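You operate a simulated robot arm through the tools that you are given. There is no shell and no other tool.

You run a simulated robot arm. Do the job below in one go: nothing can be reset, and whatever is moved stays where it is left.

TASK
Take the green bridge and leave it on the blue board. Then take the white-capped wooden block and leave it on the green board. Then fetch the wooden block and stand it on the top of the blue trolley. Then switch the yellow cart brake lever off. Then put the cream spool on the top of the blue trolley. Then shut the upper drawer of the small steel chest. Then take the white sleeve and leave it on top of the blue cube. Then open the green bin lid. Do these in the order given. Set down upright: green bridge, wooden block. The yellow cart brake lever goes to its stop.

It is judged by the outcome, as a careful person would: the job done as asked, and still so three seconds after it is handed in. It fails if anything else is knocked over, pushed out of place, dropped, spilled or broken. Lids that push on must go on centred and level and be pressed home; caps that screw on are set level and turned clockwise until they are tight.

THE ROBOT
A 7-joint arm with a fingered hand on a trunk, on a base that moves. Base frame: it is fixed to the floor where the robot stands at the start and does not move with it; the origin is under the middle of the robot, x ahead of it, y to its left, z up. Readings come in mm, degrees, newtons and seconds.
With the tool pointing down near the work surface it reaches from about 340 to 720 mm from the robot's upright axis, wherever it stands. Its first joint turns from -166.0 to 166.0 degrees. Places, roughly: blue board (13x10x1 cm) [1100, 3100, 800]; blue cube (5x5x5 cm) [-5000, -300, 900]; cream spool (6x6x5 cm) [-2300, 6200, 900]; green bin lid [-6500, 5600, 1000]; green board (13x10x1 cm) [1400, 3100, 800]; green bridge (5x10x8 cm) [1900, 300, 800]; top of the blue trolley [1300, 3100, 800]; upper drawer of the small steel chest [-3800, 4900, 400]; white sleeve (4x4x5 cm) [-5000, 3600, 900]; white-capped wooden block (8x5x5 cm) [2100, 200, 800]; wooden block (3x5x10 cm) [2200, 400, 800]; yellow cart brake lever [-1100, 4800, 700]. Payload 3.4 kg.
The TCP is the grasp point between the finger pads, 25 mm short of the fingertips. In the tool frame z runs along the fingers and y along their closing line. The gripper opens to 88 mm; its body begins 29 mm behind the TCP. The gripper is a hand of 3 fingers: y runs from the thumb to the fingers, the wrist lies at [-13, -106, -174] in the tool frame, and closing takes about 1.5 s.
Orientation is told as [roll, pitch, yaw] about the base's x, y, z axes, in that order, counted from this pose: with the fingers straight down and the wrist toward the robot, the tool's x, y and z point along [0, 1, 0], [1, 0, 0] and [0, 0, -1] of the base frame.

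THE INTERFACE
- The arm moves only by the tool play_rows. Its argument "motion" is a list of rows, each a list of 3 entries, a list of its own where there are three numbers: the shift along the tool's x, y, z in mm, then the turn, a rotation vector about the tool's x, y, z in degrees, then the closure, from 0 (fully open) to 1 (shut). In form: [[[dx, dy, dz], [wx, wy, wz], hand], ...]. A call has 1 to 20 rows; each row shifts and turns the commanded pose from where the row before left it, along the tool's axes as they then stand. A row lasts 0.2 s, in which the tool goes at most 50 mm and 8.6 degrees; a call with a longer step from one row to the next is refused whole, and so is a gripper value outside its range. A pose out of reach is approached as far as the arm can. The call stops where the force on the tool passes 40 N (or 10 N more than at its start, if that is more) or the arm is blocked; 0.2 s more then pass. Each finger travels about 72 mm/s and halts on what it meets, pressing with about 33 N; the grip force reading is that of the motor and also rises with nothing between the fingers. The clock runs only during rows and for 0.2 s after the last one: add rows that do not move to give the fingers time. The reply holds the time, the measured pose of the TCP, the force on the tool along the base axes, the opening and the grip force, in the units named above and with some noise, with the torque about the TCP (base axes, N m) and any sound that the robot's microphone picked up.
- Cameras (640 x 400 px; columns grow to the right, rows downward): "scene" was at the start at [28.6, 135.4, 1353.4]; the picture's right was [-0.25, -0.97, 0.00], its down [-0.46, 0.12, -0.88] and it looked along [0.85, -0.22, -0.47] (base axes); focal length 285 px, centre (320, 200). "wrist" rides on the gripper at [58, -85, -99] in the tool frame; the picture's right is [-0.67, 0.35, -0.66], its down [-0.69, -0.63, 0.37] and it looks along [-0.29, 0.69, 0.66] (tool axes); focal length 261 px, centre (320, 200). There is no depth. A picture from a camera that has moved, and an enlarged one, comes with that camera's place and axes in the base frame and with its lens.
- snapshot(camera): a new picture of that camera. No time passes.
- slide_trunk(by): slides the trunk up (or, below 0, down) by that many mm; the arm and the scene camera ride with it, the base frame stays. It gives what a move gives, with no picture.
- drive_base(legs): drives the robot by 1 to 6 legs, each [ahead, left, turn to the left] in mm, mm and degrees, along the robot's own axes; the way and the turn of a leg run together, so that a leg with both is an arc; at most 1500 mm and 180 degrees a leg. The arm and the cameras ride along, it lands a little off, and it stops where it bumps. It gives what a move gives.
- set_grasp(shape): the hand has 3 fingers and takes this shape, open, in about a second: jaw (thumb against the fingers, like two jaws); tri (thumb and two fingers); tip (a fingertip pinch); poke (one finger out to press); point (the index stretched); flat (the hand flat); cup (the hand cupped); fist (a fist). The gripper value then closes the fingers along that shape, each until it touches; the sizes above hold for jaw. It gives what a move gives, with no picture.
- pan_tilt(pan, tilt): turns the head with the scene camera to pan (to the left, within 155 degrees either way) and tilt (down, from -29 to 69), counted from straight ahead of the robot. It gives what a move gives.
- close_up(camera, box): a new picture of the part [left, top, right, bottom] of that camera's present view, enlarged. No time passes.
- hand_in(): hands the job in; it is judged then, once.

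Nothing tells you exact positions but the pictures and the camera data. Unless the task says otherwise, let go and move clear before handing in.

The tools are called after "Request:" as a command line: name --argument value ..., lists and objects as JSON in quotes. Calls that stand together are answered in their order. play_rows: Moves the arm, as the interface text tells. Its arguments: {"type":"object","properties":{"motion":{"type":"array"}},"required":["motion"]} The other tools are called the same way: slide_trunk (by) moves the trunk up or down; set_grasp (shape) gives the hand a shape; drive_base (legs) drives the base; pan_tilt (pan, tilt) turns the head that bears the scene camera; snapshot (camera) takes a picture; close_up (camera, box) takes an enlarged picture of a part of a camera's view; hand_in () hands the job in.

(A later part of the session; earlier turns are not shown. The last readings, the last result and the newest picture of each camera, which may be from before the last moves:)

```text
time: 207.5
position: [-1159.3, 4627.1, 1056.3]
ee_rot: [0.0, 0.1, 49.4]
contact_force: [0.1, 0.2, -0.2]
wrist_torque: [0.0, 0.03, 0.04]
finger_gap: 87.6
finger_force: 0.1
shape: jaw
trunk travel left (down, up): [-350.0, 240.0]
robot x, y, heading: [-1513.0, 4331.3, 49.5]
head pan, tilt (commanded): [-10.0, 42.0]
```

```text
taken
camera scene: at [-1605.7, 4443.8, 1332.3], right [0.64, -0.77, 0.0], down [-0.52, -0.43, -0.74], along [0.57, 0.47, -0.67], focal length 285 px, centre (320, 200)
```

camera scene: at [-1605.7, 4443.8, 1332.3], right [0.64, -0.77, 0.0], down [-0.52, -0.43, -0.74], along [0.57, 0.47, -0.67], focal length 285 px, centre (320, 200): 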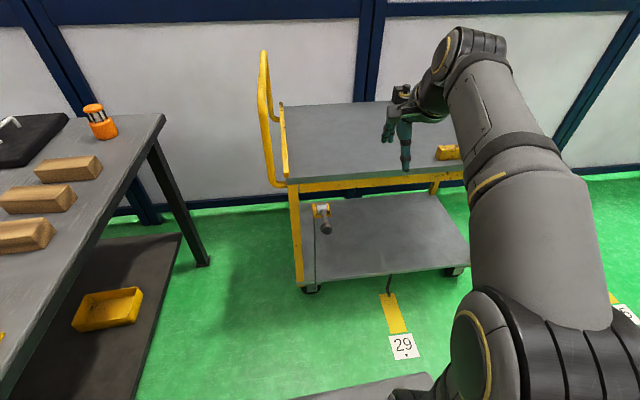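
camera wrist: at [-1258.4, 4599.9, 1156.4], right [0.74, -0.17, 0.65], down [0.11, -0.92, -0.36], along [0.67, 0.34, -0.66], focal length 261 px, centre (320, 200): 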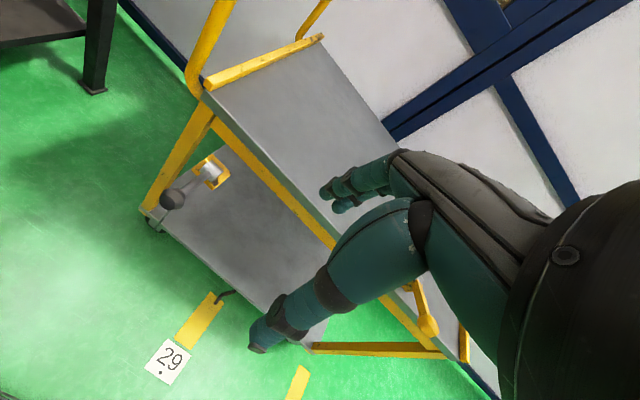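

No label, but stereo gives the hub at about [-1067, 4878, 668] and the knob at about [-1147, 4793, 698], with a lever length of 120 mm. I'll move slightly closer and lower the trunk, then grip the knob from above with the fingers at its sides.

Request:
drive_base --legs '[[55, 0, -2.2]]'

Request:
slide_trunk --by -150

Request:
pan_tilt --pan -5 --tilt 45

Request:
snapshot --camera "scene"

Request:
snapshot --camera "wrist"

```text
time: 208.4
position: [-1113.1, 4652.5, 1056.4]
ee_rot: [0.0, 0.0, 47.1]
contact_force: [-0.6, 0.0, 0.1]
wrist_torque: [0.01, 0.0, 0.03]
finger_gap: 87.5
finger_force: 0.1
shape: jaw
trunk travel left (down, up): [-350.0, 240.0]
robot x, y, heading: [-1473.9, 4370.6, 47.1]
head pan, tilt (commanded): [-10.0, 42.0]
```

```text
time: 210.2
position: [-1112.8, 4652.2, 906.4]
ee_rot: [0.1, 0.1, 47.0]
contact_force: [0.0, 0.0, 0.1]
wrist_torque: [0.01, 0.01, 0.0]
finger_gap: 87.5
finger_force: 0.1
shape: jaw
trunk travel left (down, up): [-200.0, 390.0]
robot x, y, heading: [-1473.4, 4373.7, 47.4]
head pan, tilt (commanded): [-10.0, 42.0]
```

```text
time: 210.9
position: [-1112.9, 4652.7, 906.0]
ee_rot: [0.0, 0.1, 47.2]
contact_force: [0.4, 0.3, -0.3]
wrist_torque: [0.02, -0.03, 0.05]
finger_gap: 87.8
finger_force: 0.0
shape: jaw
trunk travel left (down, up): [-200.0, 390.0]
robot x, y, heading: [-1476.6, 4375.6, 47.2]
head pan, tilt (commanded): [-5.0, 45.0]
```

```text
taken
camera scene: at [-1572.1, 4491.4, 1178.0], right [0.67, -0.74, 0.0], down [-0.52, -0.47, -0.71], along [0.52, 0.47, -0.71], focal length 285 px, centre (320, 200)
```

scene: 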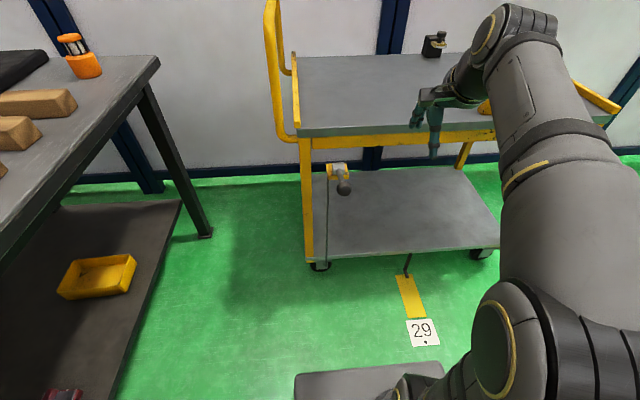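

```text
taken
camera wrist: at [-1212.6, 4629.6, 1006.3], right [0.73, -0.2, 0.65], down [0.07, -0.93, -0.36], along [0.68, 0.31, -0.66], focal length 261 px, centre (320, 200)
```

wrist: 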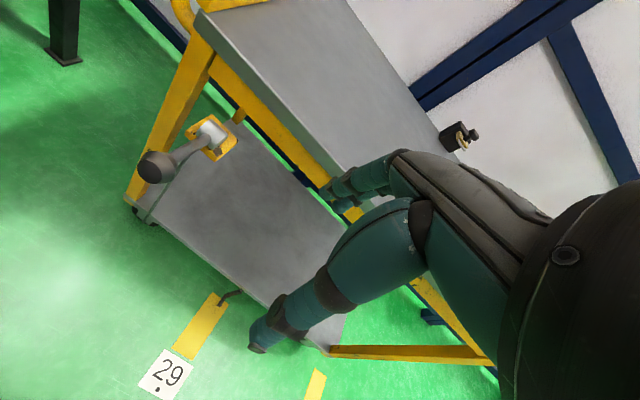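

Request:
close_up --camera "scene" --box '[300, 130, 400, 210]'

Request:
close_up --camera "wrist" --box '[120, 100, 260, 200]'

```text
5.00 times, centred on (350, 170) of scene
camera zoom: at [-1572.1, 4491.4, 1178.0], right [0.67, -0.74, 0.0], down [-0.52, -0.47, -0.71], along [0.52, 0.47, -0.71], focal length 1427 px, centre (170, 350)
```

zoom: 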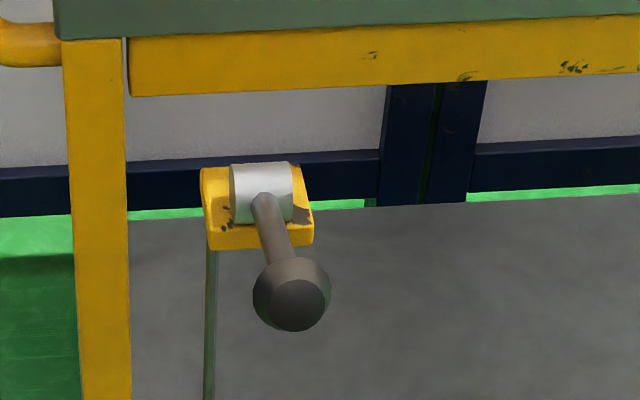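

```text
4.00 times, centred on (190, 150) of wrist
camera zoom: at [-1212.6, 4629.6, 1006.3], right [0.73, -0.2, 0.65], down [0.07, -0.93, -0.36], along [0.68, 0.31, -0.66], focal length 1043 px, centre (840, 400)
```

zoom: 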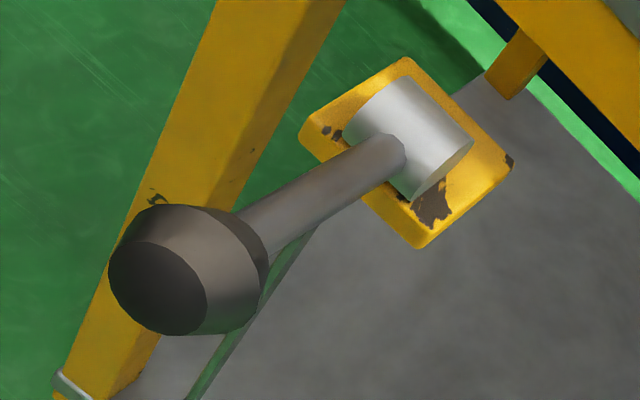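

The knob centre is confirmed at about [-1149, 4794, 700]. I'll move above it and turn the hand so its fingers straddle the knob from left and right.

Request:
play_rows --motion '[[[20.4, 13.3, 5], [0, 0, 0], 0], [[20.4, 13.3, 10], [0, 0, 0], 0], [[20.4, 13.3, 10], [0, 0, 0], 0], [[20.4, 13.3, 10], [0, 0, 0], 0], [[20.4, 13.3, 10], [0, 0, 0], 0], [[20.4, 13.3, 10], [0, 0, 0], 0], [[0, 0, 0], [0, 0, -8.2], 0], [[0, 0, 0], [0, 0, -8.2], 0], [[0, 0, 0], [0, 0, -8.2], 0], [[0, 0, 0], [0, 0, -8.2], 0], [[0, 0, 0], [0, 0, -8.2], 0], [[0, 0, 0], [0, 0, -8.2], 0], [[0, 0, 0], [0, 0, -8.2], 0], [[0, 0, 0], [0, 0, -8.2], 0], [[0, 0, 0], [0, 0, -8.2], 0], [[0, 0, 0], [0, 0, -8.2], 0], [[0, 0, 0], [0, 0, 0], 0]]'

Request:
snapshot --camera "scene"

Request:
snapshot --camera "wrist"

```text
time: 214.5
position: [-1147.7, 4794.2, 850.9]
ee_rot: [0.1, -0.1, 129.2]
contact_force: [-0.4, -0.3, 0.0]
wrist_torque: [0.0, -0.01, 0.02]
finger_gap: 87.6
finger_force: 0.0
shape: jaw
trunk travel left (down, up): [-200.0, 390.0]
robot x, y, heading: [-1474.3, 4372.4, 47.4]
head pan, tilt (commanded): [-5.0, 45.0]
```

```text
taken
camera scene: at [-1572.0, 4491.5, 1178.0], right [0.67, -0.74, 0.0], down [-0.52, -0.48, -0.71], along [0.52, 0.47, -0.71], focal length 285 px, centre (320, 200)
```

scene: 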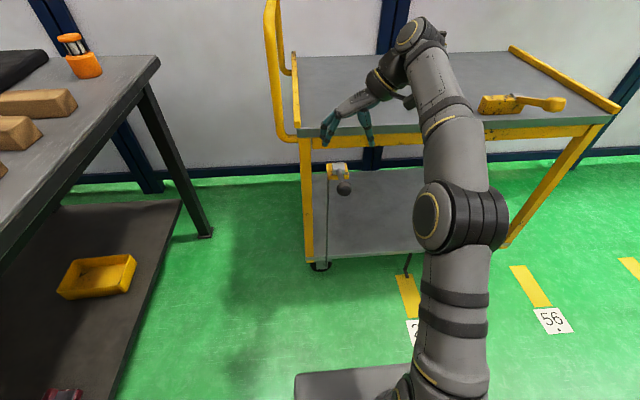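

```text
taken
camera wrist: at [-1138.2, 4691.8, 951.2], right [0.3, 0.69, 0.65], down [0.93, -0.05, -0.37], along [-0.22, 0.72, -0.66], focal length 261 px, centre (320, 200)
```

wrist: 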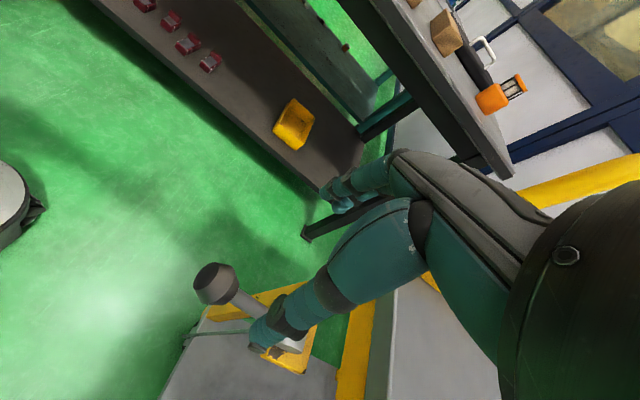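

The knob is exactly below the TCP. I'll descend to knob height.

Request:
play_rows --motion '[[[0, 0, 25], [0, 0, 0], 0], [[0, 0, 25], [0, 0, 0], 0], [[0, 0, 25], [0, 0, 0], 0], [[0, 0, 25], [0, 0, 0], 0], [[0, 0, 20], [0, 0, 0], 0], [[0, 0, 15], [0, 0, 0], 0], [[0, 0, 13], [0, 0, 0], 0], [[0, 0, 0], [0, 0, 0], 0]]'

Request:
close_up --camera "scene" --box '[280, 100, 440, 220]'

Request:
snapshot --camera "wrist"

```text
time: 216.3
position: [-1148.9, 4793.4, 703.4]
ee_rot: [0.2, 0.0, 129.1]
contact_force: [-0.9, 0.3, -0.4]
wrist_torque: [0.0, 0.0, 0.01]
finger_gap: 87.6
finger_force: 0.1
shape: jaw
trunk travel left (down, up): [-200.0, 390.0]
robot x, y, heading: [-1476.9, 4374.9, 47.0]
head pan, tilt (commanded): [-5.0, 45.0]
```

```text
3.33 times, centred on (360, 160) of scene
camera zoom: at [-1572.1, 4491.4, 1178.0], right [0.67, -0.74, 0.0], down [-0.52, -0.48, -0.71], along [0.52, 0.47, -0.71], focal length 951 px, centre (187, 333)
```

zoom: 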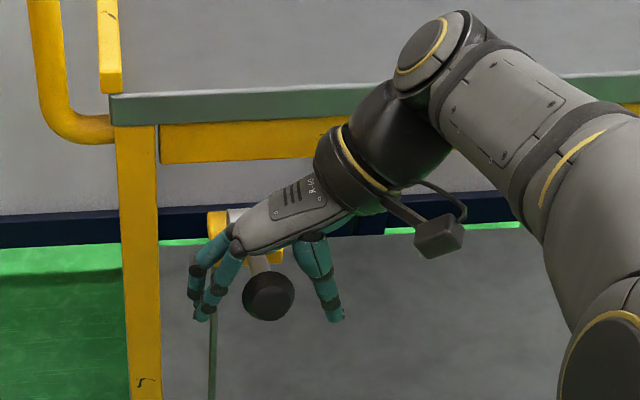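

```text
taken
camera wrist: at [-1139.0, 4690.7, 803.6], right [0.3, 0.69, 0.65], down [0.93, -0.06, -0.37], along [-0.22, 0.72, -0.66], focal length 261 px, centre (320, 200)
```

wrist: 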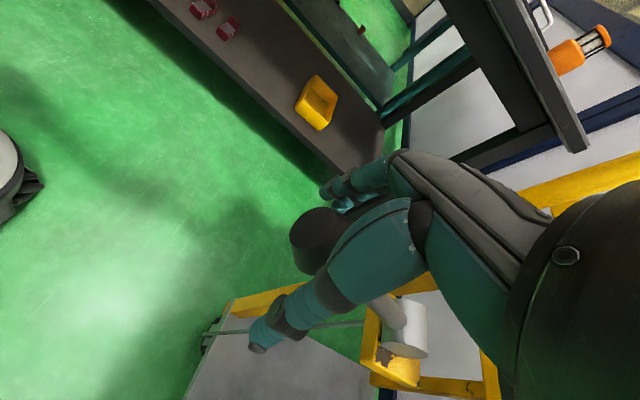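

The knob is between the thumb and fingers. I'll close on it.

Request:
play_rows --motion '[[[0, 0, 0], [0, 0, 0], 0.2], [[0, 0, 0], [0, 0, 0], 0.35], [[0, 0, 0], [0, 0, 0], 0.5], [[0, 0, 0], [0, 0, 0], 0.7], [[0, 0, 0], [0, 0, 0], 1], [[0, 0, 0], [0, 0, 0], 1], [[0, 0, 0], [0, 0, 0], 1], [[0, 0, 0], [0, 0, 0], 1], [[0, 0, 0], [0, 0, 0], 1]]'

Request:
close_up --camera "scene" --box '[280, 100, 440, 220]'

```text
time: 218.3
position: [-1147.7, 4793.0, 703.7]
ee_rot: [0.1, 0.1, 129.1]
contact_force: [5.0, -5.7, -3.1]
wrist_torque: [-0.02, 0.02, -0.02]
finger_gap: 23.9
finger_force: 33.2
shape: jaw
trunk travel left (down, up): [-200.0, 390.0]
robot x, y, heading: [-1474.8, 4375.1, 47.3]
head pan, tilt (commanded): [-5.0, 45.0]
```

```text
3.33 times, centred on (360, 160) of scene
camera zoom: at [-1571.4, 4491.1, 1178.1], right [0.67, -0.74, 0.0], down [-0.52, -0.47, -0.71], along [0.52, 0.48, -0.71], focal length 951 px, centre (187, 333)
```

zoom: 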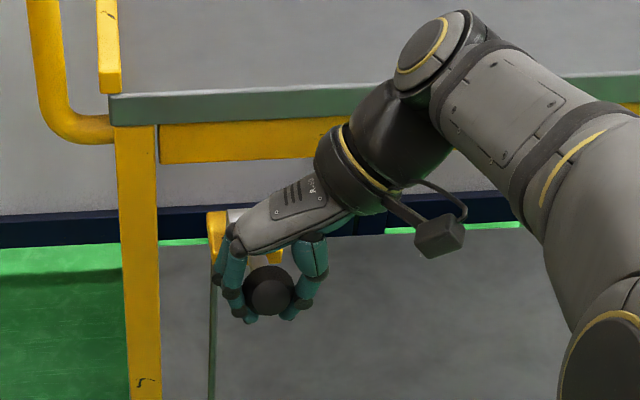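

Gripped. I'll test gently by moving a few degrees up along the arc to see whether the lever moves freely that way.

Request:
play_rows --motion '[[[-1.1, 0.15, -4], [0, 0, 0], 1], [[-1.3, 0.15, -4], [0, 0, 0], 1], [[0, 0, 0], [0, 0, 0], 1]]'

Request:
close_up --camera "scene" --box '[280, 100, 440, 220]'

```text
time: 219.1
position: [-1147.4, 4795.0, 712.2]
ee_rot: [0.1, 0.0, 129.1]
contact_force: [3.5, -13.0, -0.9]
wrist_torque: [-0.17, 0.02, 0.05]
finger_gap: 23.8
finger_force: 32.5
shape: jaw
trunk travel left (down, up): [-200.0, 390.0]
robot x, y, heading: [-1475.9, 4375.1, 47.2]
head pan, tilt (commanded): [-5.0, 45.0]
```

```text
3.33 times, centred on (360, 160) of scene
camera zoom: at [-1571.7, 4490.4, 1178.1], right [0.67, -0.74, 0.0], down [-0.52, -0.47, -0.71], along [0.52, 0.48, -0.71], focal length 951 px, centre (187, 333)
```

zoom: 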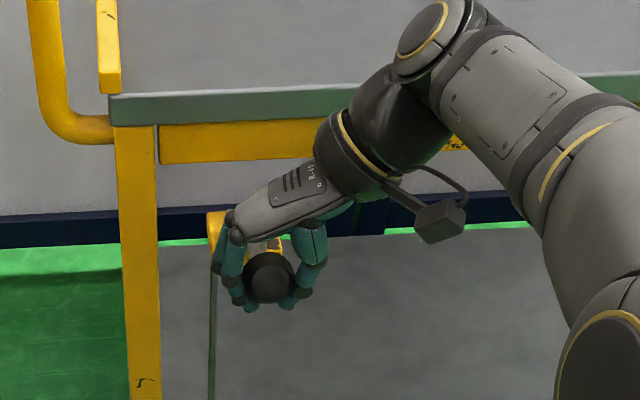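

The lever moves freely upward with the hand. I'll return and test a few degrees below the starting angle to find which end it currently rests on.

Request:
play_rows --motion '[[[1.3, -0.15, 4], [0, 0, 0], 1], [[1.1, -0.15, 4], [0, 0, 0], 1], [[0, 0, 0], [0, 0, 0], 1]]'

Request:
play_rows --motion '[[[0.5, 0, 2.5], [0, 0, 0], 1], [[0.5, 0, 2.5], [0, 0, 0], 1], [[0, 0, 0], [0, 0, 0], 1]]'

Request:
close_up --camera "scene" --box '[280, 100, 440, 220]'

```text
time: 219.9
position: [-1147.1, 4793.8, 703.2]
ee_rot: [0.1, 0.0, 129.1]
contact_force: [4.1, -7.0, -1.7]
wrist_torque: [-0.1, -0.02, 0.02]
finger_gap: 24.1
finger_force: 32.5
shape: jaw
trunk travel left (down, up): [-200.0, 390.0]
robot x, y, heading: [-1474.5, 4374.5, 47.0]
head pan, tilt (commanded): [-5.0, 45.0]
```

```text
time: 220.7
position: [-1148.8, 4792.1, 698.3]
ee_rot: [0.0, 0.1, 129.2]
contact_force: [7.4, -5.0, -0.2]
wrist_torque: [-0.08, -0.09, -0.02]
finger_gap: 24.4
finger_force: 33.1
shape: jaw
trunk travel left (down, up): [-200.0, 390.0]
robot x, y, heading: [-1478.3, 4377.2, 47.0]
head pan, tilt (commanded): [-5.0, 45.0]
```

```text
3.33 times, centred on (360, 160) of scene
camera zoom: at [-1571.4, 4491.1, 1178.1], right [0.67, -0.74, 0.0], down [-0.52, -0.47, -0.71], along [0.52, 0.48, -0.71], focal length 951 px, centre (187, 333)
```

zoom: 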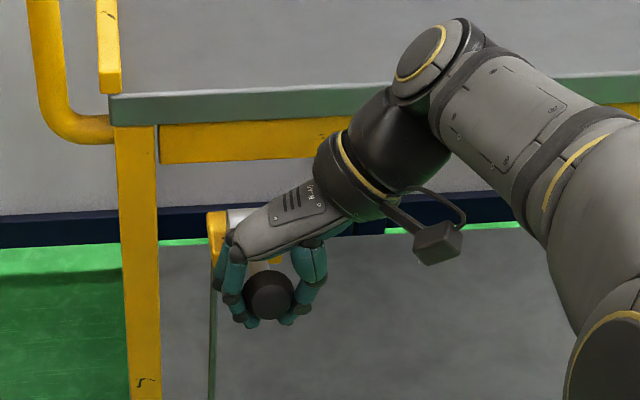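

It moves freely in both directions, so it isn't on a stop. I'll ease further down to find the lower stop.

Request:
play_rows --motion '[[[0.8, -0.1, 4.8], [0, 0, 0], 1], [[0.7, -0.1, 4.8], [0, 0, 0], 1], [[0.5, -0.1, 4.8], [0, 0, 0], 1], [[0, 0, 0], [0, 0, 0], 1]]'

Request:
close_up --camera "scene" --box '[280, 100, 440, 220]'

```text
time: 221.7
position: [-1149.8, 4790.1, 685.5]
ee_rot: [0.1, 0.1, 129.2]
contact_force: [8.9, -15.7, 6.1]
wrist_torque: [0.08, 0.02, -0.03]
finger_gap: 20.3
finger_force: 32.9
shape: jaw
trunk travel left (down, up): [-200.0, 390.0]
robot x, y, heading: [-1474.2, 4372.5, 47.1]
head pan, tilt (commanded): [-5.0, 45.0]
```

```text
3.33 times, centred on (360, 160) of scene
camera zoom: at [-1571.5, 4489.5, 1178.2], right [0.67, -0.74, 0.0], down [-0.52, -0.47, -0.71], along [0.52, 0.48, -0.71], focal length 951 px, centre (187, 333)
```

zoom: 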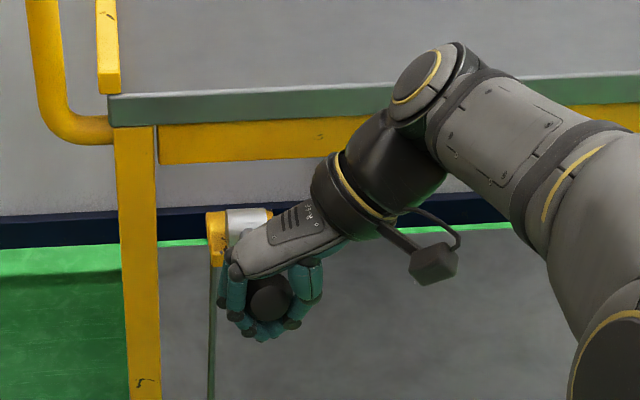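

The ball stopped following at about 11–12°, so the lever was resting at its lower stop and the other stop is above. I'll come back up and loosen the grip slightly so it cages the knob, then lift along the arc.

Request:
play_rows --motion '[[[-0.9, 0.1, -4.5], [0, 0, 0], 1], [[-0.9, 0.1, -4.5], [0, 0, 0], 1], [[-0.9, 0.1, -4.5], [0, 0, 0], 1], [[-0.9, 0.1, -4.5], [0, 0, 0], 1], [[0, 0, 0], [0, 0, 0], 0.7], [[0, 0, 0], [0, 0, 0], 0.7], [[0, 0, 0], [0, 0, 0], 0.7], [[0, 0, 0], [0, 0, 0], 0.7]]'

Request:
close_up --camera "scene" --box '[280, 100, 440, 220]'

```text
time: 223.5
position: [-1147.3, 4794.7, 700.7]
ee_rot: [0.0, 0.1, 129.3]
contact_force: [0.8, 0.1, -0.4]
wrist_torque: [0.02, 0.01, -0.01]
finger_gap: 26.7
finger_force: 0.1
shape: jaw
trunk travel left (down, up): [-200.0, 390.0]
robot x, y, heading: [-1476.0, 4373.6, 47.3]
head pan, tilt (commanded): [-5.0, 45.0]
```

```text
3.33 times, centred on (360, 160) of scene
camera zoom: at [-1572.1, 4491.5, 1178.0], right [0.67, -0.74, 0.0], down [-0.52, -0.48, -0.71], along [0.52, 0.48, -0.71], focal length 951 px, centre (187, 333)
```

zoom: 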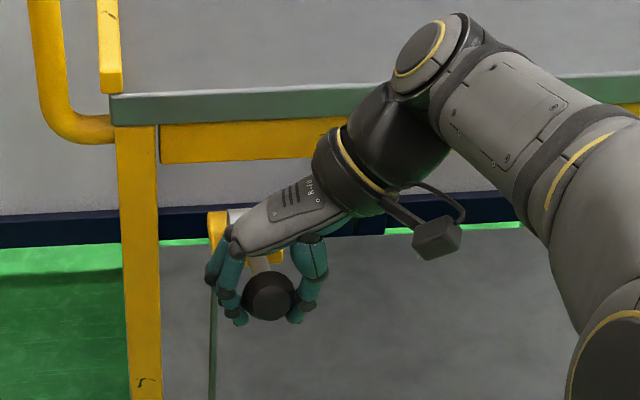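

The knob is now loosely caged. I'll lift along the arc in small steps and check.

Request:
play_rows --motion '[[[-1.8, 0.2, -5.8], [0, 0, 0], 0.7], [[-1.8, 0.2, -5.7], [0, 0, 0], 0.7], [[-2.4, 0.3, -5.8], [0, 0, 0], 0.7], [[-2.5, 0.3, -5.8], [0, 0, 0], 0.7], [[-3.1, 0.4, -5.6], [0, 0, 0], 0.7], [[-3.1, 0.4, -5.5], [0, 0, 0], 0.7], [[0, 0, 0], [0, 0, 0], 0.7]]'

Request:
close_up --camera "scene" --box '[280, 90, 440, 210]'

Request:
snapshot --camera "wrist"

```text
time: 225.1
position: [-1137.2, 4804.8, 735.5]
ee_rot: [0.1, 0.0, 129.0]
contact_force: [-0.7, -1.6, -1.5]
wrist_torque: [-0.05, 0.02, -0.03]
finger_gap: 27.5
finger_force: 0.1
shape: jaw
trunk travel left (down, up): [-200.0, 390.0]
robot x, y, heading: [-1472.0, 4374.3, 47.1]
head pan, tilt (commanded): [-5.0, 45.0]
```

```text
3.33 times, centred on (360, 150) of scene
camera zoom: at [-1572.1, 4491.3, 1178.0], right [0.67, -0.74, 0.0], down [-0.52, -0.47, -0.71], along [0.52, 0.48, -0.71], focal length 951 px, centre (187, 367)
```

zoom: 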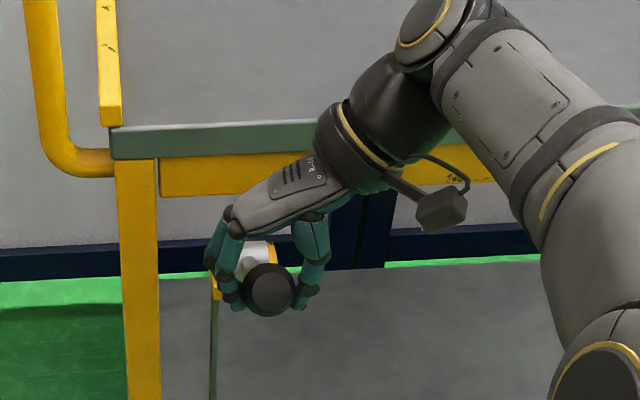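

```text
taken
camera wrist: at [-1128.5, 4702.6, 836.6], right [0.3, 0.69, 0.65], down [0.93, -0.06, -0.37], along [-0.22, 0.72, -0.66], focal length 261 px, centre (320, 200)
```

wrist: 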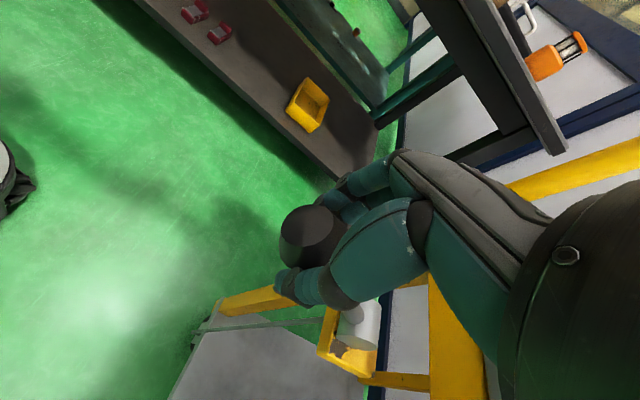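

The lever follows smoothly at about 32° now. I'll continue upward along the arc.

Request:
play_rows --motion '[[[-3.6, 0.45, -5.2], [0, 0, 0], 0.7], [[-3.6, 0.45, -5.2], [0, 0, 0], 0.7], [[-4.1, 0.5, -4.8], [0, 0, 0], 0.7], [[-4.1, 0.5, -4.8], [0, 0, 0], 0.7], [[-4.6, 0.6, -4.3], [0, 0, 0], 0.7], [[-4.6, 0.6, -4.3], [0, 0, 0], 0.7], [[0, 0, 0], [0, 0, 0], 0.7]]'

Request:
close_up --camera "scene" --box '[280, 90, 440, 210]'

Request:
snapshot --camera "wrist"

```text
time: 226.7
position: [-1120.2, 4822.1, 764.8]
ee_rot: [0.1, 0.0, 129.1]
contact_force: [-0.2, -1.0, -0.8]
wrist_torque: [-0.04, 0.0, 0.01]
finger_gap: 27.0
finger_force: 0.1
shape: jaw
trunk travel left (down, up): [-200.0, 390.0]
robot x, y, heading: [-1472.5, 4371.3, 47.2]
head pan, tilt (commanded): [-5.0, 45.0]
```

```text
3.33 times, centred on (360, 150) of scene
camera zoom: at [-1572.1, 4491.4, 1178.0], right [0.67, -0.74, 0.0], down [-0.52, -0.48, -0.71], along [0.52, 0.47, -0.71], focal length 951 px, centre (187, 367)
```

zoom: 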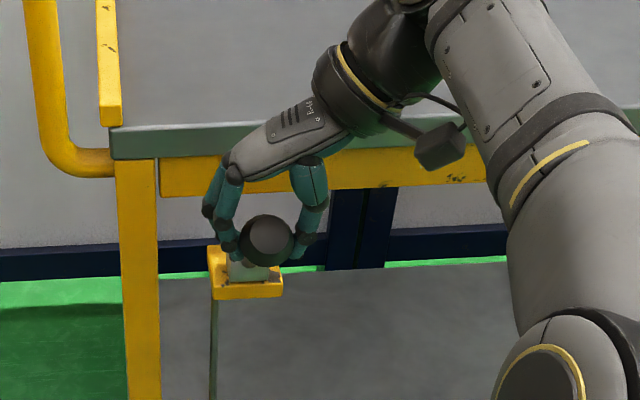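

```text
taken
camera wrist: at [-1111.2, 4720.2, 864.1], right [0.3, 0.69, 0.65], down [0.93, -0.06, -0.37], along [-0.22, 0.72, -0.66], focal length 261 px, centre (320, 200)
```

wrist: 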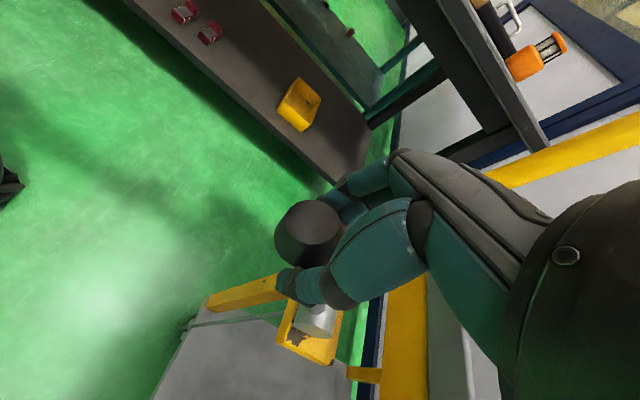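

Request:
play_rows --motion '[[[-5, 0.6, -3.8], [0, 0, 0], 0.7], [[-5, 0.6, -3.8], [0, 0, 0], 0.7], [[-5.4, 0.7, -3.3], [0, 0, 0], 0.7], [[-5.4, 0.7, -3.2], [0, 0, 0], 0.7], [[0, 0, 0], [0, 0, 0], 0.7]]'

Request:
close_up --camera "scene" --box '[280, 90, 440, 210]'

Request:
snapshot --camera "wrist"

```text
time: 227.9
position: [-1109.8, 4837.0, 774.6]
ee_rot: [0.1, -0.1, 129.1]
contact_force: [0.9, -0.4, -0.4]
wrist_torque: [0.0, 0.01, -0.04]
finger_gap: 26.6
finger_force: 0.2
shape: jaw
out of reach, approached as far as the arm can: row 4
trunk travel left (down, up): [-200.0, 390.0]
robot x, y, heading: [-1480.4, 4372.6, 47.3]
head pan, tilt (commanded): [-5.0, 45.0]
```

```text
3.33 times, centred on (360, 150) of scene
camera zoom: at [-1572.1, 4491.5, 1178.0], right [0.67, -0.74, 0.0], down [-0.52, -0.48, -0.71], along [0.52, 0.47, -0.71], focal length 951 px, centre (187, 367)
```

zoom: 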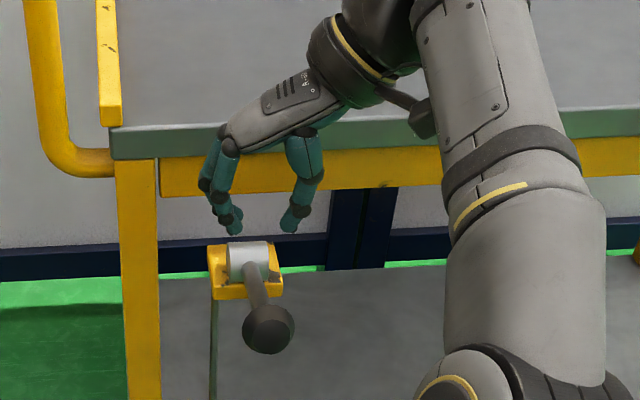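

```text
taken
camera wrist: at [-1100.4, 4733.7, 875.3], right [0.3, 0.69, 0.65], down [0.93, -0.06, -0.37], along [-0.22, 0.72, -0.66], focal length 261 px, centre (320, 200)
```

wrist: 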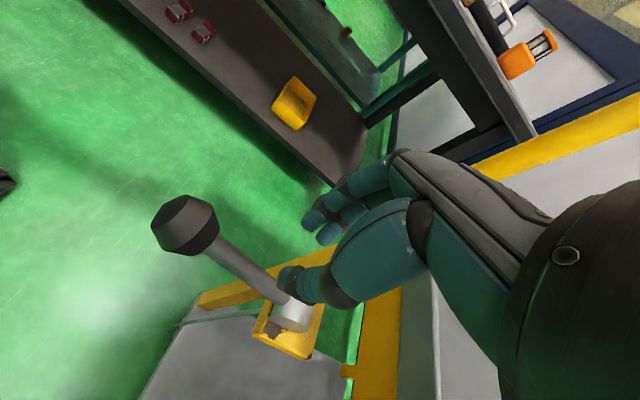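

The knob slipped out of the loose cage at about 55° and the lever swung back to its rest. I also hit a reach limit there. I'll back off, move the base closer and redo it with a full grip, and I'll check first that the rest position is unchanged.

Request:
play_rows --motion '[[[0, 0, -15], [0, 0, 0], 0.5], [[8, -1, -15], [0, 0, 0], 0.2], [[15, -2, -15], [0, 0, 0], 0], [[15, -2, -15], [0, 0, 0], 0], [[15, -2, -10], [0, 0, 0], 0], [[15, -2, -5], [0, 0, 0], 0], [[15, -2, 0], [0, 0, 0], 0], [[0, 0, 0], [0, 0, 0], 0]]'

Request:
drive_base --legs '[[70, 0, 0]]'

Request:
snapshot --camera "scene"

Request:
snapshot --camera "wrist"

```text
time: 229.7
position: [-1169.4, 4770.4, 845.8]
ee_rot: [0.1, 0.0, 129.1]
contact_force: [0.0, -0.1, -0.2]
wrist_torque: [0.0, -0.03, 0.01]
finger_gap: 87.7
finger_force: 0.1
shape: jaw
out of reach, approached as far as the arm can: row 1
trunk travel left (down, up): [-200.0, 390.0]
robot x, y, heading: [-1471.8, 4373.2, 47.4]
head pan, tilt (commanded): [-5.0, 45.0]
```

```text
time: 230.7
position: [-1121.1, 4821.7, 845.8]
ee_rot: [0.1, 0.0, 129.0]
contact_force: [1.2, -0.2, 0.3]
wrist_torque: [0.0, -0.03, -0.02]
finger_gap: 87.5
finger_force: 0.0
shape: jaw
trunk travel left (down, up): [-200.0, 390.0]
robot x, y, heading: [-1429.2, 4425.5, 47.1]
head pan, tilt (commanded): [-5.0, 45.0]
```

```text
taken
camera scene: at [-1524.6, 4542.8, 1178.0], right [0.67, -0.74, 0.0], down [-0.52, -0.48, -0.71], along [0.52, 0.48, -0.71], focal length 285 px, centre (320, 200)
```

scene: 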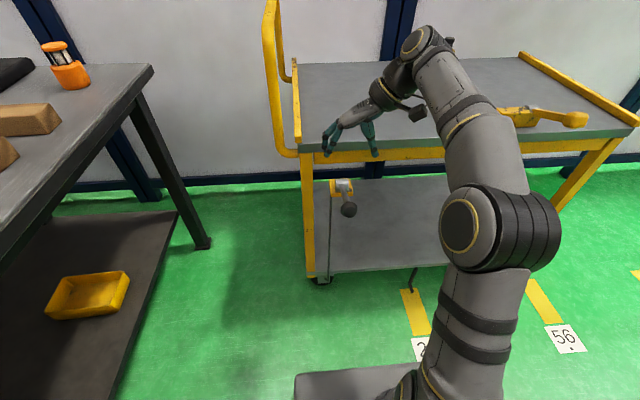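

```text
taken
camera wrist: at [-1112.2, 4719.6, 947.0], right [0.3, 0.69, 0.65], down [0.93, -0.06, -0.37], along [-0.22, 0.72, -0.66], focal length 261 px, centre (320, 200)
```

wrist: 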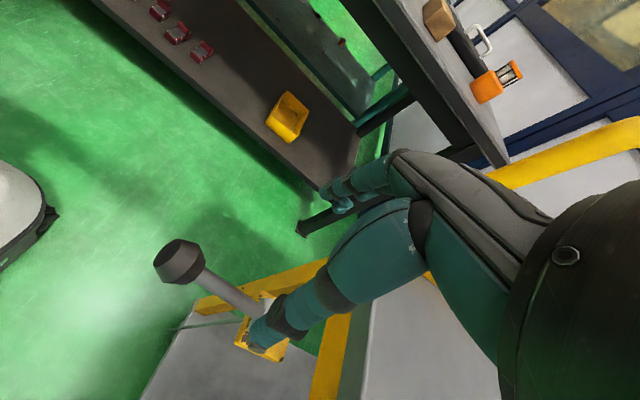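

The lever rests where it was, with the knob at about [-1150, 4794, 700]. I'll re-grip it from above with full closure, shifted 3 mm right for better centring.

Request:
play_rows --motion '[[[13, -2, 0], [0, 0, 0], 0], [[13, -2, 0], [0, 0, 0], 0], [[13, -2, 0], [0, 0, 0], 0], [[0, 0, 25], [0, 0, 0], 0], [[0, 0, 25], [0, 0, 0], 0], [[0, 0, 25], [0, 0, 0], 0], [[0, 0, 25], [0, 0, 0], 0], [[0, 0, 22], [0, 0, 0], 0], [[0, 0, 20], [0, 0, 0], 0], [[0, 0, 0], [0, 0, 0], 0]]'

Request:
snapshot --camera "wrist"

Request:
close_up --camera "scene" --box '[280, 110, 440, 240]'

```text
time: 232.9
position: [-1148.4, 4795.3, 703.5]
ee_rot: [0.1, 0.1, 129.2]
contact_force: [0.4, -0.2, 0.1]
wrist_torque: [-0.02, 0.01, -0.03]
finger_gap: 87.9
finger_force: 0.0
shape: jaw
trunk travel left (down, up): [-200.0, 390.0]
robot x, y, heading: [-1429.3, 4423.1, 47.3]
head pan, tilt (commanded): [-5.0, 45.0]
```

```text
taken
camera wrist: at [-1138.5, 4691.8, 804.1], right [0.3, 0.69, 0.65], down [0.93, -0.06, -0.37], along [-0.22, 0.72, -0.66], focal length 261 px, centre (320, 200)
```

wrist: 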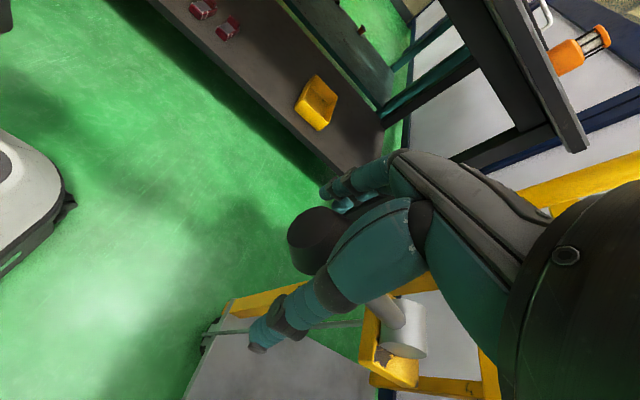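

```text
3.08 times, centred on (360, 175) of scene
camera zoom: at [-1524.4, 4542.9, 1178.0], right [0.67, -0.74, 0.0], down [-0.52, -0.48, -0.71], along [0.52, 0.48, -0.71], focal length 878 px, centre (197, 277)
```

zoom: 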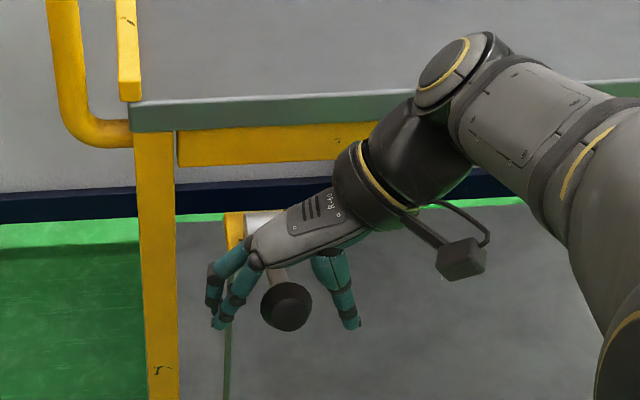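

Request:
play_rows --motion '[[[0, 0, 0], [0, 0, 0], 0.2], [[0, 0, 0], [0, 0, 0], 0.4], [[0, 0, 0], [0, 0, 0], 0.6], [[0, 0, 0], [0, 0, 0], 0.8], [[0, 0, 0], [0, 0, 0], 1], [[0, 0, 0], [0, 0, 0], 1], [[0, 0, 0], [0, 0, 0], 1], [[0, 0, 0], [0, 0, 0], 1]]'

Request:
play_rows --motion '[[[-1.8, 0.2, -5.8], [0, 0, 0], 1], [[-1.8, 0.2, -5.7], [0, 0, 0], 1], [[-2.4, 0.3, -5.8], [0, 0, 0], 1], [[-2.5, 0.3, -5.8], [0, 0, 0], 1], [[0, 0, 0], [0, 0, 0], 1]]'

Request:
close_up --camera "scene" --box '[280, 110, 440, 240]'

```text
time: 234.7
position: [-1146.9, 4793.7, 703.8]
ee_rot: [0.1, 0.0, 129.0]
contact_force: [6.8, -5.8, -3.6]
wrist_torque: [-0.07, -0.03, -0.01]
finger_gap: 24.1
finger_force: 33.1
shape: jaw
trunk travel left (down, up): [-200.0, 390.0]
robot x, y, heading: [-1429.2, 4427.2, 47.2]
head pan, tilt (commanded): [-5.0, 45.0]
```

```text
time: 235.9
position: [-1141.1, 4797.3, 729.1]
ee_rot: [0.2, 0.0, 129.1]
contact_force: [4.0, -6.8, 0.5]
wrist_torque: [0.01, 0.01, -0.05]
finger_gap: 20.4
finger_force: 33.2
shape: jaw
trunk travel left (down, up): [-200.0, 390.0]
robot x, y, heading: [-1430.8, 4426.3, 47.1]
head pan, tilt (commanded): [-5.0, 45.0]
```

```text
3.08 times, centred on (360, 175) of scene
camera zoom: at [-1524.1, 4542.2, 1178.1], right [0.67, -0.74, 0.0], down [-0.52, -0.47, -0.71], along [0.52, 0.48, -0.71], focal length 878 px, centre (197, 277)
```

zoom: 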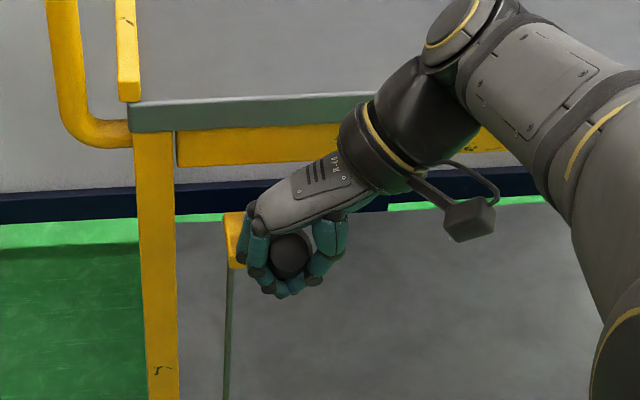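

Firm hold with low forces at about 26°. I'll continue along the arc under full grip.

Request:
play_rows --motion '[[[-3.1, 0.4, -5.6], [0, 0, 0], 1], [[-3.1, 0.4, -5.5], [0, 0, 0], 1], [[-3.6, 0.45, -5.2], [0, 0, 0], 1], [[-3.6, 0.45, -5.2], [0, 0, 0], 1], [[-4.1, 0.5, -4.8], [0, 0, 0], 1], [[-4.1, 0.5, -4.8], [0, 0, 0], 1], [[0, 0, 0], [0, 0, 0], 1]]'

Request:
close_up --camera "scene" --box '[280, 110, 440, 240]'

Request:
snapshot --camera "wrist"

```text
time: 237.5
position: [-1128.0, 4813.8, 759.2]
ee_rot: [0.1, 0.1, 129.2]
contact_force: [0.3, -0.5, -1.2]
wrist_torque: [0.0, 0.01, -0.01]
finger_gap: 16.9
finger_force: 32.7
shape: jaw
trunk travel left (down, up): [-200.0, 390.0]
robot x, y, heading: [-1429.9, 4427.1, 47.2]
head pan, tilt (commanded): [-5.0, 45.0]
```

```text
3.08 times, centred on (360, 175) of scene
camera zoom: at [-1524.4, 4542.9, 1178.0], right [0.67, -0.74, 0.0], down [-0.52, -0.48, -0.71], along [0.52, 0.48, -0.71], focal length 878 px, centre (197, 277)
```

zoom: 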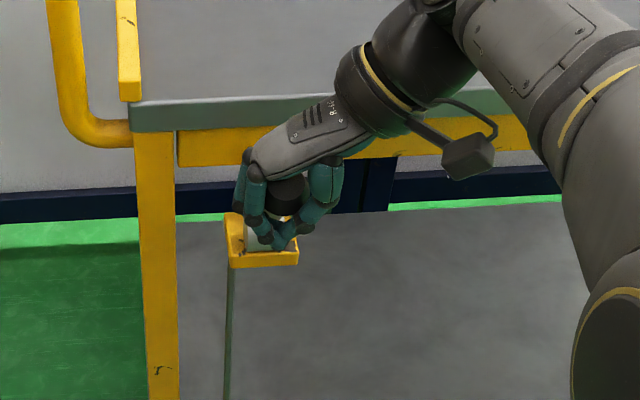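

```text
taken
camera wrist: at [-1117.9, 4712.6, 859.1], right [0.3, 0.69, 0.65], down [0.93, -0.06, -0.37], along [-0.22, 0.72, -0.66], focal length 261 px, centre (320, 200)
```

wrist: 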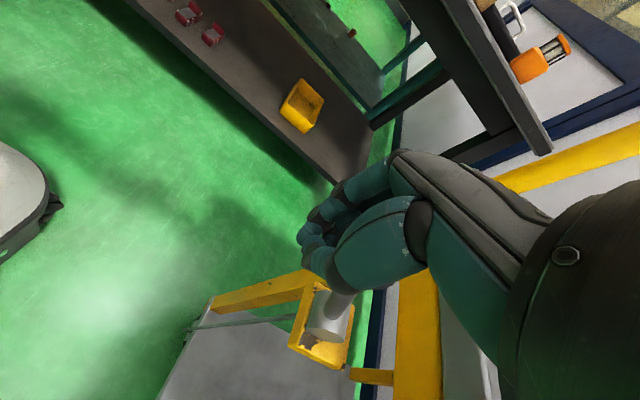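

The ball is now seated in the palm with the fingers on the near side, good for pushing it over. I'll continue along the arc.

Request:
play_rows --motion '[[[-4.6, 0.6, -4.3], [0, 0, 0], 1], [[-4.6, 0.6, -4.3], [0, 0, 0], 1], [[-5, 0.6, -3.8], [0, 0, 0], 1], [[-5, 0.6, -3.8], [0, 0, 0], 1], [[-5.4, 0.7, -3.3], [0, 0, 0], 1], [[-5.4, 0.7, -3.2], [0, 0, 0], 1], [[0, 0, 0], [0, 0, 0], 1]]'

Request:
close_up --camera "scene" --box '[280, 110, 440, 240]'

Request:
snapshot --camera "wrist"

```text
time: 239.1
position: [-1104.6, 4838.3, 782.8]
ee_rot: [0.1, -0.1, 129.2]
contact_force: [0.6, -0.1, 0.1]
wrist_torque: [-0.01, -0.01, -0.02]
finger_gap: 16.5
finger_force: 33.1
shape: jaw
trunk travel left (down, up): [-200.0, 390.0]
robot x, y, heading: [-1430.3, 4422.6, 47.0]
head pan, tilt (commanded): [-5.0, 45.0]
```

```text
3.08 times, centred on (360, 175) of scene
camera zoom: at [-1524.4, 4542.9, 1178.0], right [0.67, -0.74, 0.0], down [-0.52, -0.48, -0.71], along [0.52, 0.48, -0.71], focal length 878 px, centre (197, 277)
```

zoom: 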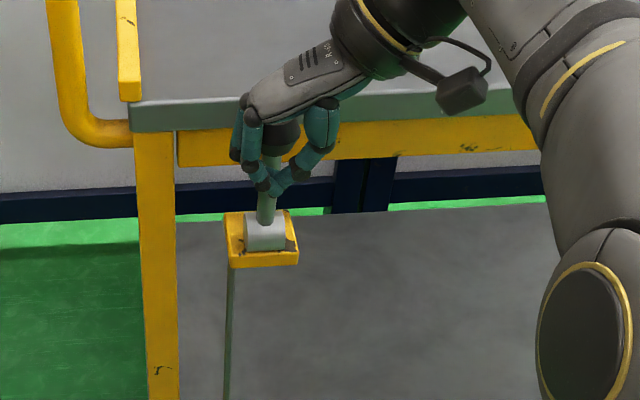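

```text
taken
camera wrist: at [-1095.7, 4735.3, 882.5], right [0.3, 0.69, 0.65], down [0.93, -0.06, -0.37], along [-0.22, 0.72, -0.66], focal length 261 px, centre (320, 200)
```

wrist: 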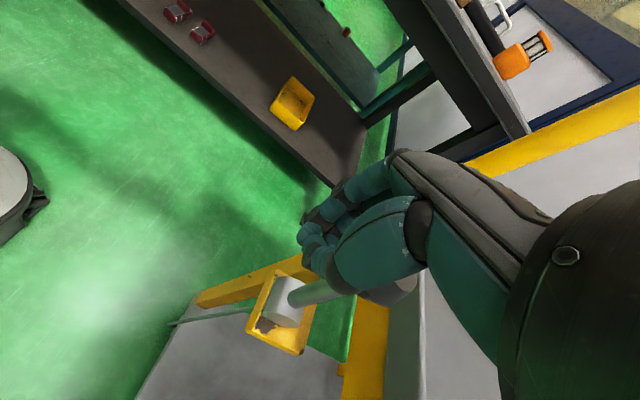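

The lever swung ahead of the fingers to nearly vertical on its own. I'll push gently forward to confirm it's against its upper stop.

Request:
play_rows --motion '[[[-5, 0.6, 0], [0, 0, 0], 1], [[-5, 0.6, 0], [0, 0, 0], 1], [[-5, 0.6, 0], [0, 0, 0], 1], [[0, 0, 0], [0, 0, 0], 1]]'

Request:
close_up --camera "scene" --box '[280, 110, 440, 240]'

Request:
snapshot --camera "wrist"

```text
time: 240.1
position: [-1096.6, 4848.8, 781.0]
ee_rot: [0.1, -0.1, 129.2]
contact_force: [0.1, 0.3, -0.1]
wrist_torque: [-0.01, -0.02, 0.02]
finger_gap: 16.9
finger_force: 33.1
shape: jaw
trunk travel left (down, up): [-200.0, 390.0]
robot x, y, heading: [-1428.2, 4426.1, 46.9]
head pan, tilt (commanded): [-5.0, 45.0]
```

```text
3.08 times, centred on (360, 175) of scene
camera zoom: at [-1524.5, 4542.9, 1178.0], right [0.67, -0.74, 0.0], down [-0.52, -0.48, -0.71], along [0.52, 0.48, -0.71], focal length 878 px, centre (197, 277)
```

zoom: 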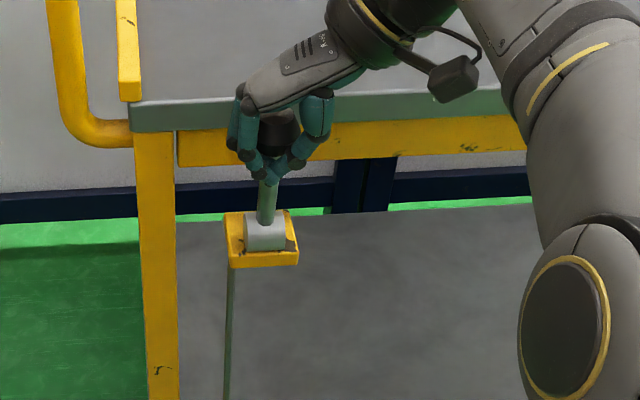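

```text
taken
camera wrist: at [-1086.5, 4746.2, 881.7], right [0.3, 0.69, 0.65], down [0.93, -0.06, -0.37], along [-0.22, 0.72, -0.66], focal length 261 px, centre (320, 200)
```

wrist: 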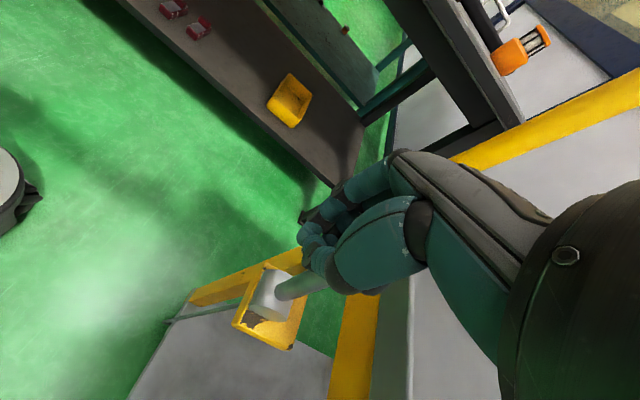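

Request:
play_rows --motion '[[[-5, 0.6, 0], [0, 0, 0], 1], [[-5, 0.6, 0], [0, 0, 0], 1], [[-4, 0.5, 0], [0, 0, 0], 1], [[0, 0, 0], [0, 0, 0], 1]]'

Request:
close_up --camera "scene" --box '[280, 110, 440, 240]'

```text
time: 240.9
position: [-1091.5, 4853.7, 780.3]
ee_rot: [1.0, 0.0, 129.6]
contact_force: [-16.4, -18.3, -0.8]
wrist_torque: [-0.11, 0.14, -0.02]
finger_gap: 17.2
finger_force: 33.0
shape: jaw
trunk travel left (down, up): [-200.0, 390.0]
robot x, y, heading: [-1426.8, 4422.7, 47.3]
head pan, tilt (commanded): [-5.0, 45.0]
stopped in row 4: the force on the tool passed its limit at 44 N (the readings are from after the stop); the commanded pose is now the measured one
```

```text
3.08 times, centred on (360, 175) of scene
camera zoom: at [-1526.8, 4540.1, 1178.1], right [0.67, -0.74, 0.0], down [-0.52, -0.47, -0.71], along [0.52, 0.48, -0.71], focal length 878 px, centre (197, 277)
```

zoom: 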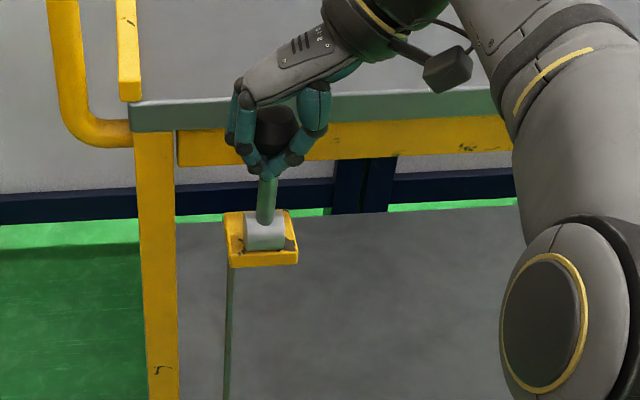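

The lever doesn't budge under about 40 N, so it's on its upper stop and stays there by itself. I'll back the hand straight out toward me.

Request:
play_rows --motion '[[[4, -0.5, 0], [0, 0, 0], 1], [[8, -1, 0], [0, 0, 0], 1], [[10, -1.2, 0], [0, 0, 0], 1], [[10, -1.2, 0], [0, 0, 0], 1], [[0, 0, 0], [0, 0, 0], 1]]'

Request:
close_up --camera "scene" --box '[280, 110, 440, 240]'

```text
time: 242.1
position: [-1111.4, 4830.7, 781.2]
ee_rot: [0.6, 0.1, 129.5]
contact_force: [0.1, -0.2, 0.4]
wrist_torque: [0.05, -0.03, -0.01]
finger_gap: 15.9
finger_force: 33.2
shape: jaw
trunk travel left (down, up): [-200.0, 390.0]
robot x, y, heading: [-1426.0, 4423.6, 47.3]
head pan, tilt (commanded): [-5.0, 45.0]
```

```text
3.08 times, centred on (360, 175) of scene
camera zoom: at [-1524.9, 4542.5, 1178.0], right [0.67, -0.74, 0.0], down [-0.52, -0.48, -0.71], along [0.52, 0.48, -0.71], focal length 878 px, centre (197, 277)
```

zoom: 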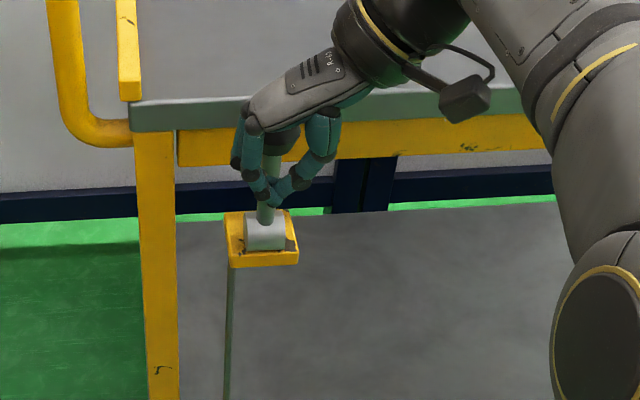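

Request:
play_rows --motion '[[[12, -1.5, 0], [0, 0, 0], 1], [[15, -2, 0], [0, 0, 0], 1], [[15, -2, 0], [0, 0, 0], 1], [[15, -2, 0], [0, 0, 0], 1], [[15, -2, 0], [0, 0, 0], 0.6], [[0, 0, -15], [0, 0, 0], 0.2], [[0, 0, -20], [0, 0, 0], 0], [[0, 0, -20], [0, 0, 0], 0], [[0, 0, 0], [0, 0, 0], 0]]'

Request:
close_up --camera "scene" --box '[280, 110, 440, 240]'

Request:
snapshot --camera "wrist"

```text
time: 244.1
position: [-1162.0, 4781.7, 837.1]
ee_rot: [0.6, 0.1, 129.4]
contact_force: [0.6, 0.7, -1.5]
wrist_torque: [-0.02, 0.0, -0.01]
finger_gap: 87.7
finger_force: 0.0
shape: jaw
trunk travel left (down, up): [-200.0, 390.0]
robot x, y, heading: [-1433.4, 4425.7, 47.3]
head pan, tilt (commanded): [-5.0, 45.0]
```

```text
3.08 times, centred on (360, 175) of scene
camera zoom: at [-1524.9, 4542.5, 1178.0], right [0.67, -0.74, 0.0], down [-0.52, -0.48, -0.71], along [0.52, 0.48, -0.71], focal length 878 px, centre (197, 277)
```

zoom: 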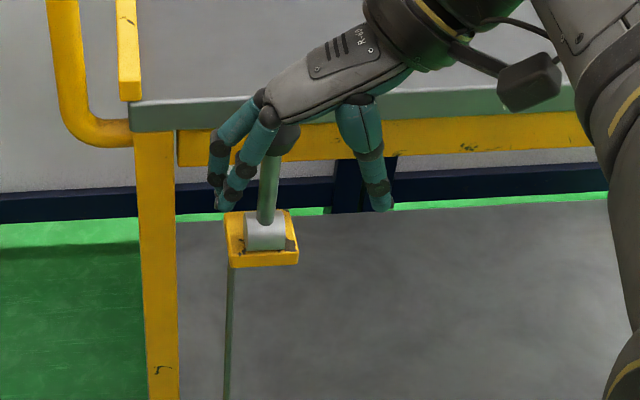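

```text
taken
camera wrist: at [-1150.6, 4679.9, 937.6], right [0.3, 0.7, 0.65], down [0.93, -0.05, -0.37], along [-0.23, 0.71, -0.67], focal length 261 px, centre (320, 200)
```

wrist: 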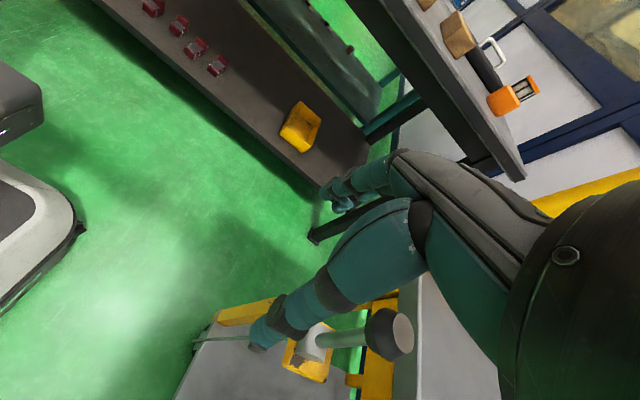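

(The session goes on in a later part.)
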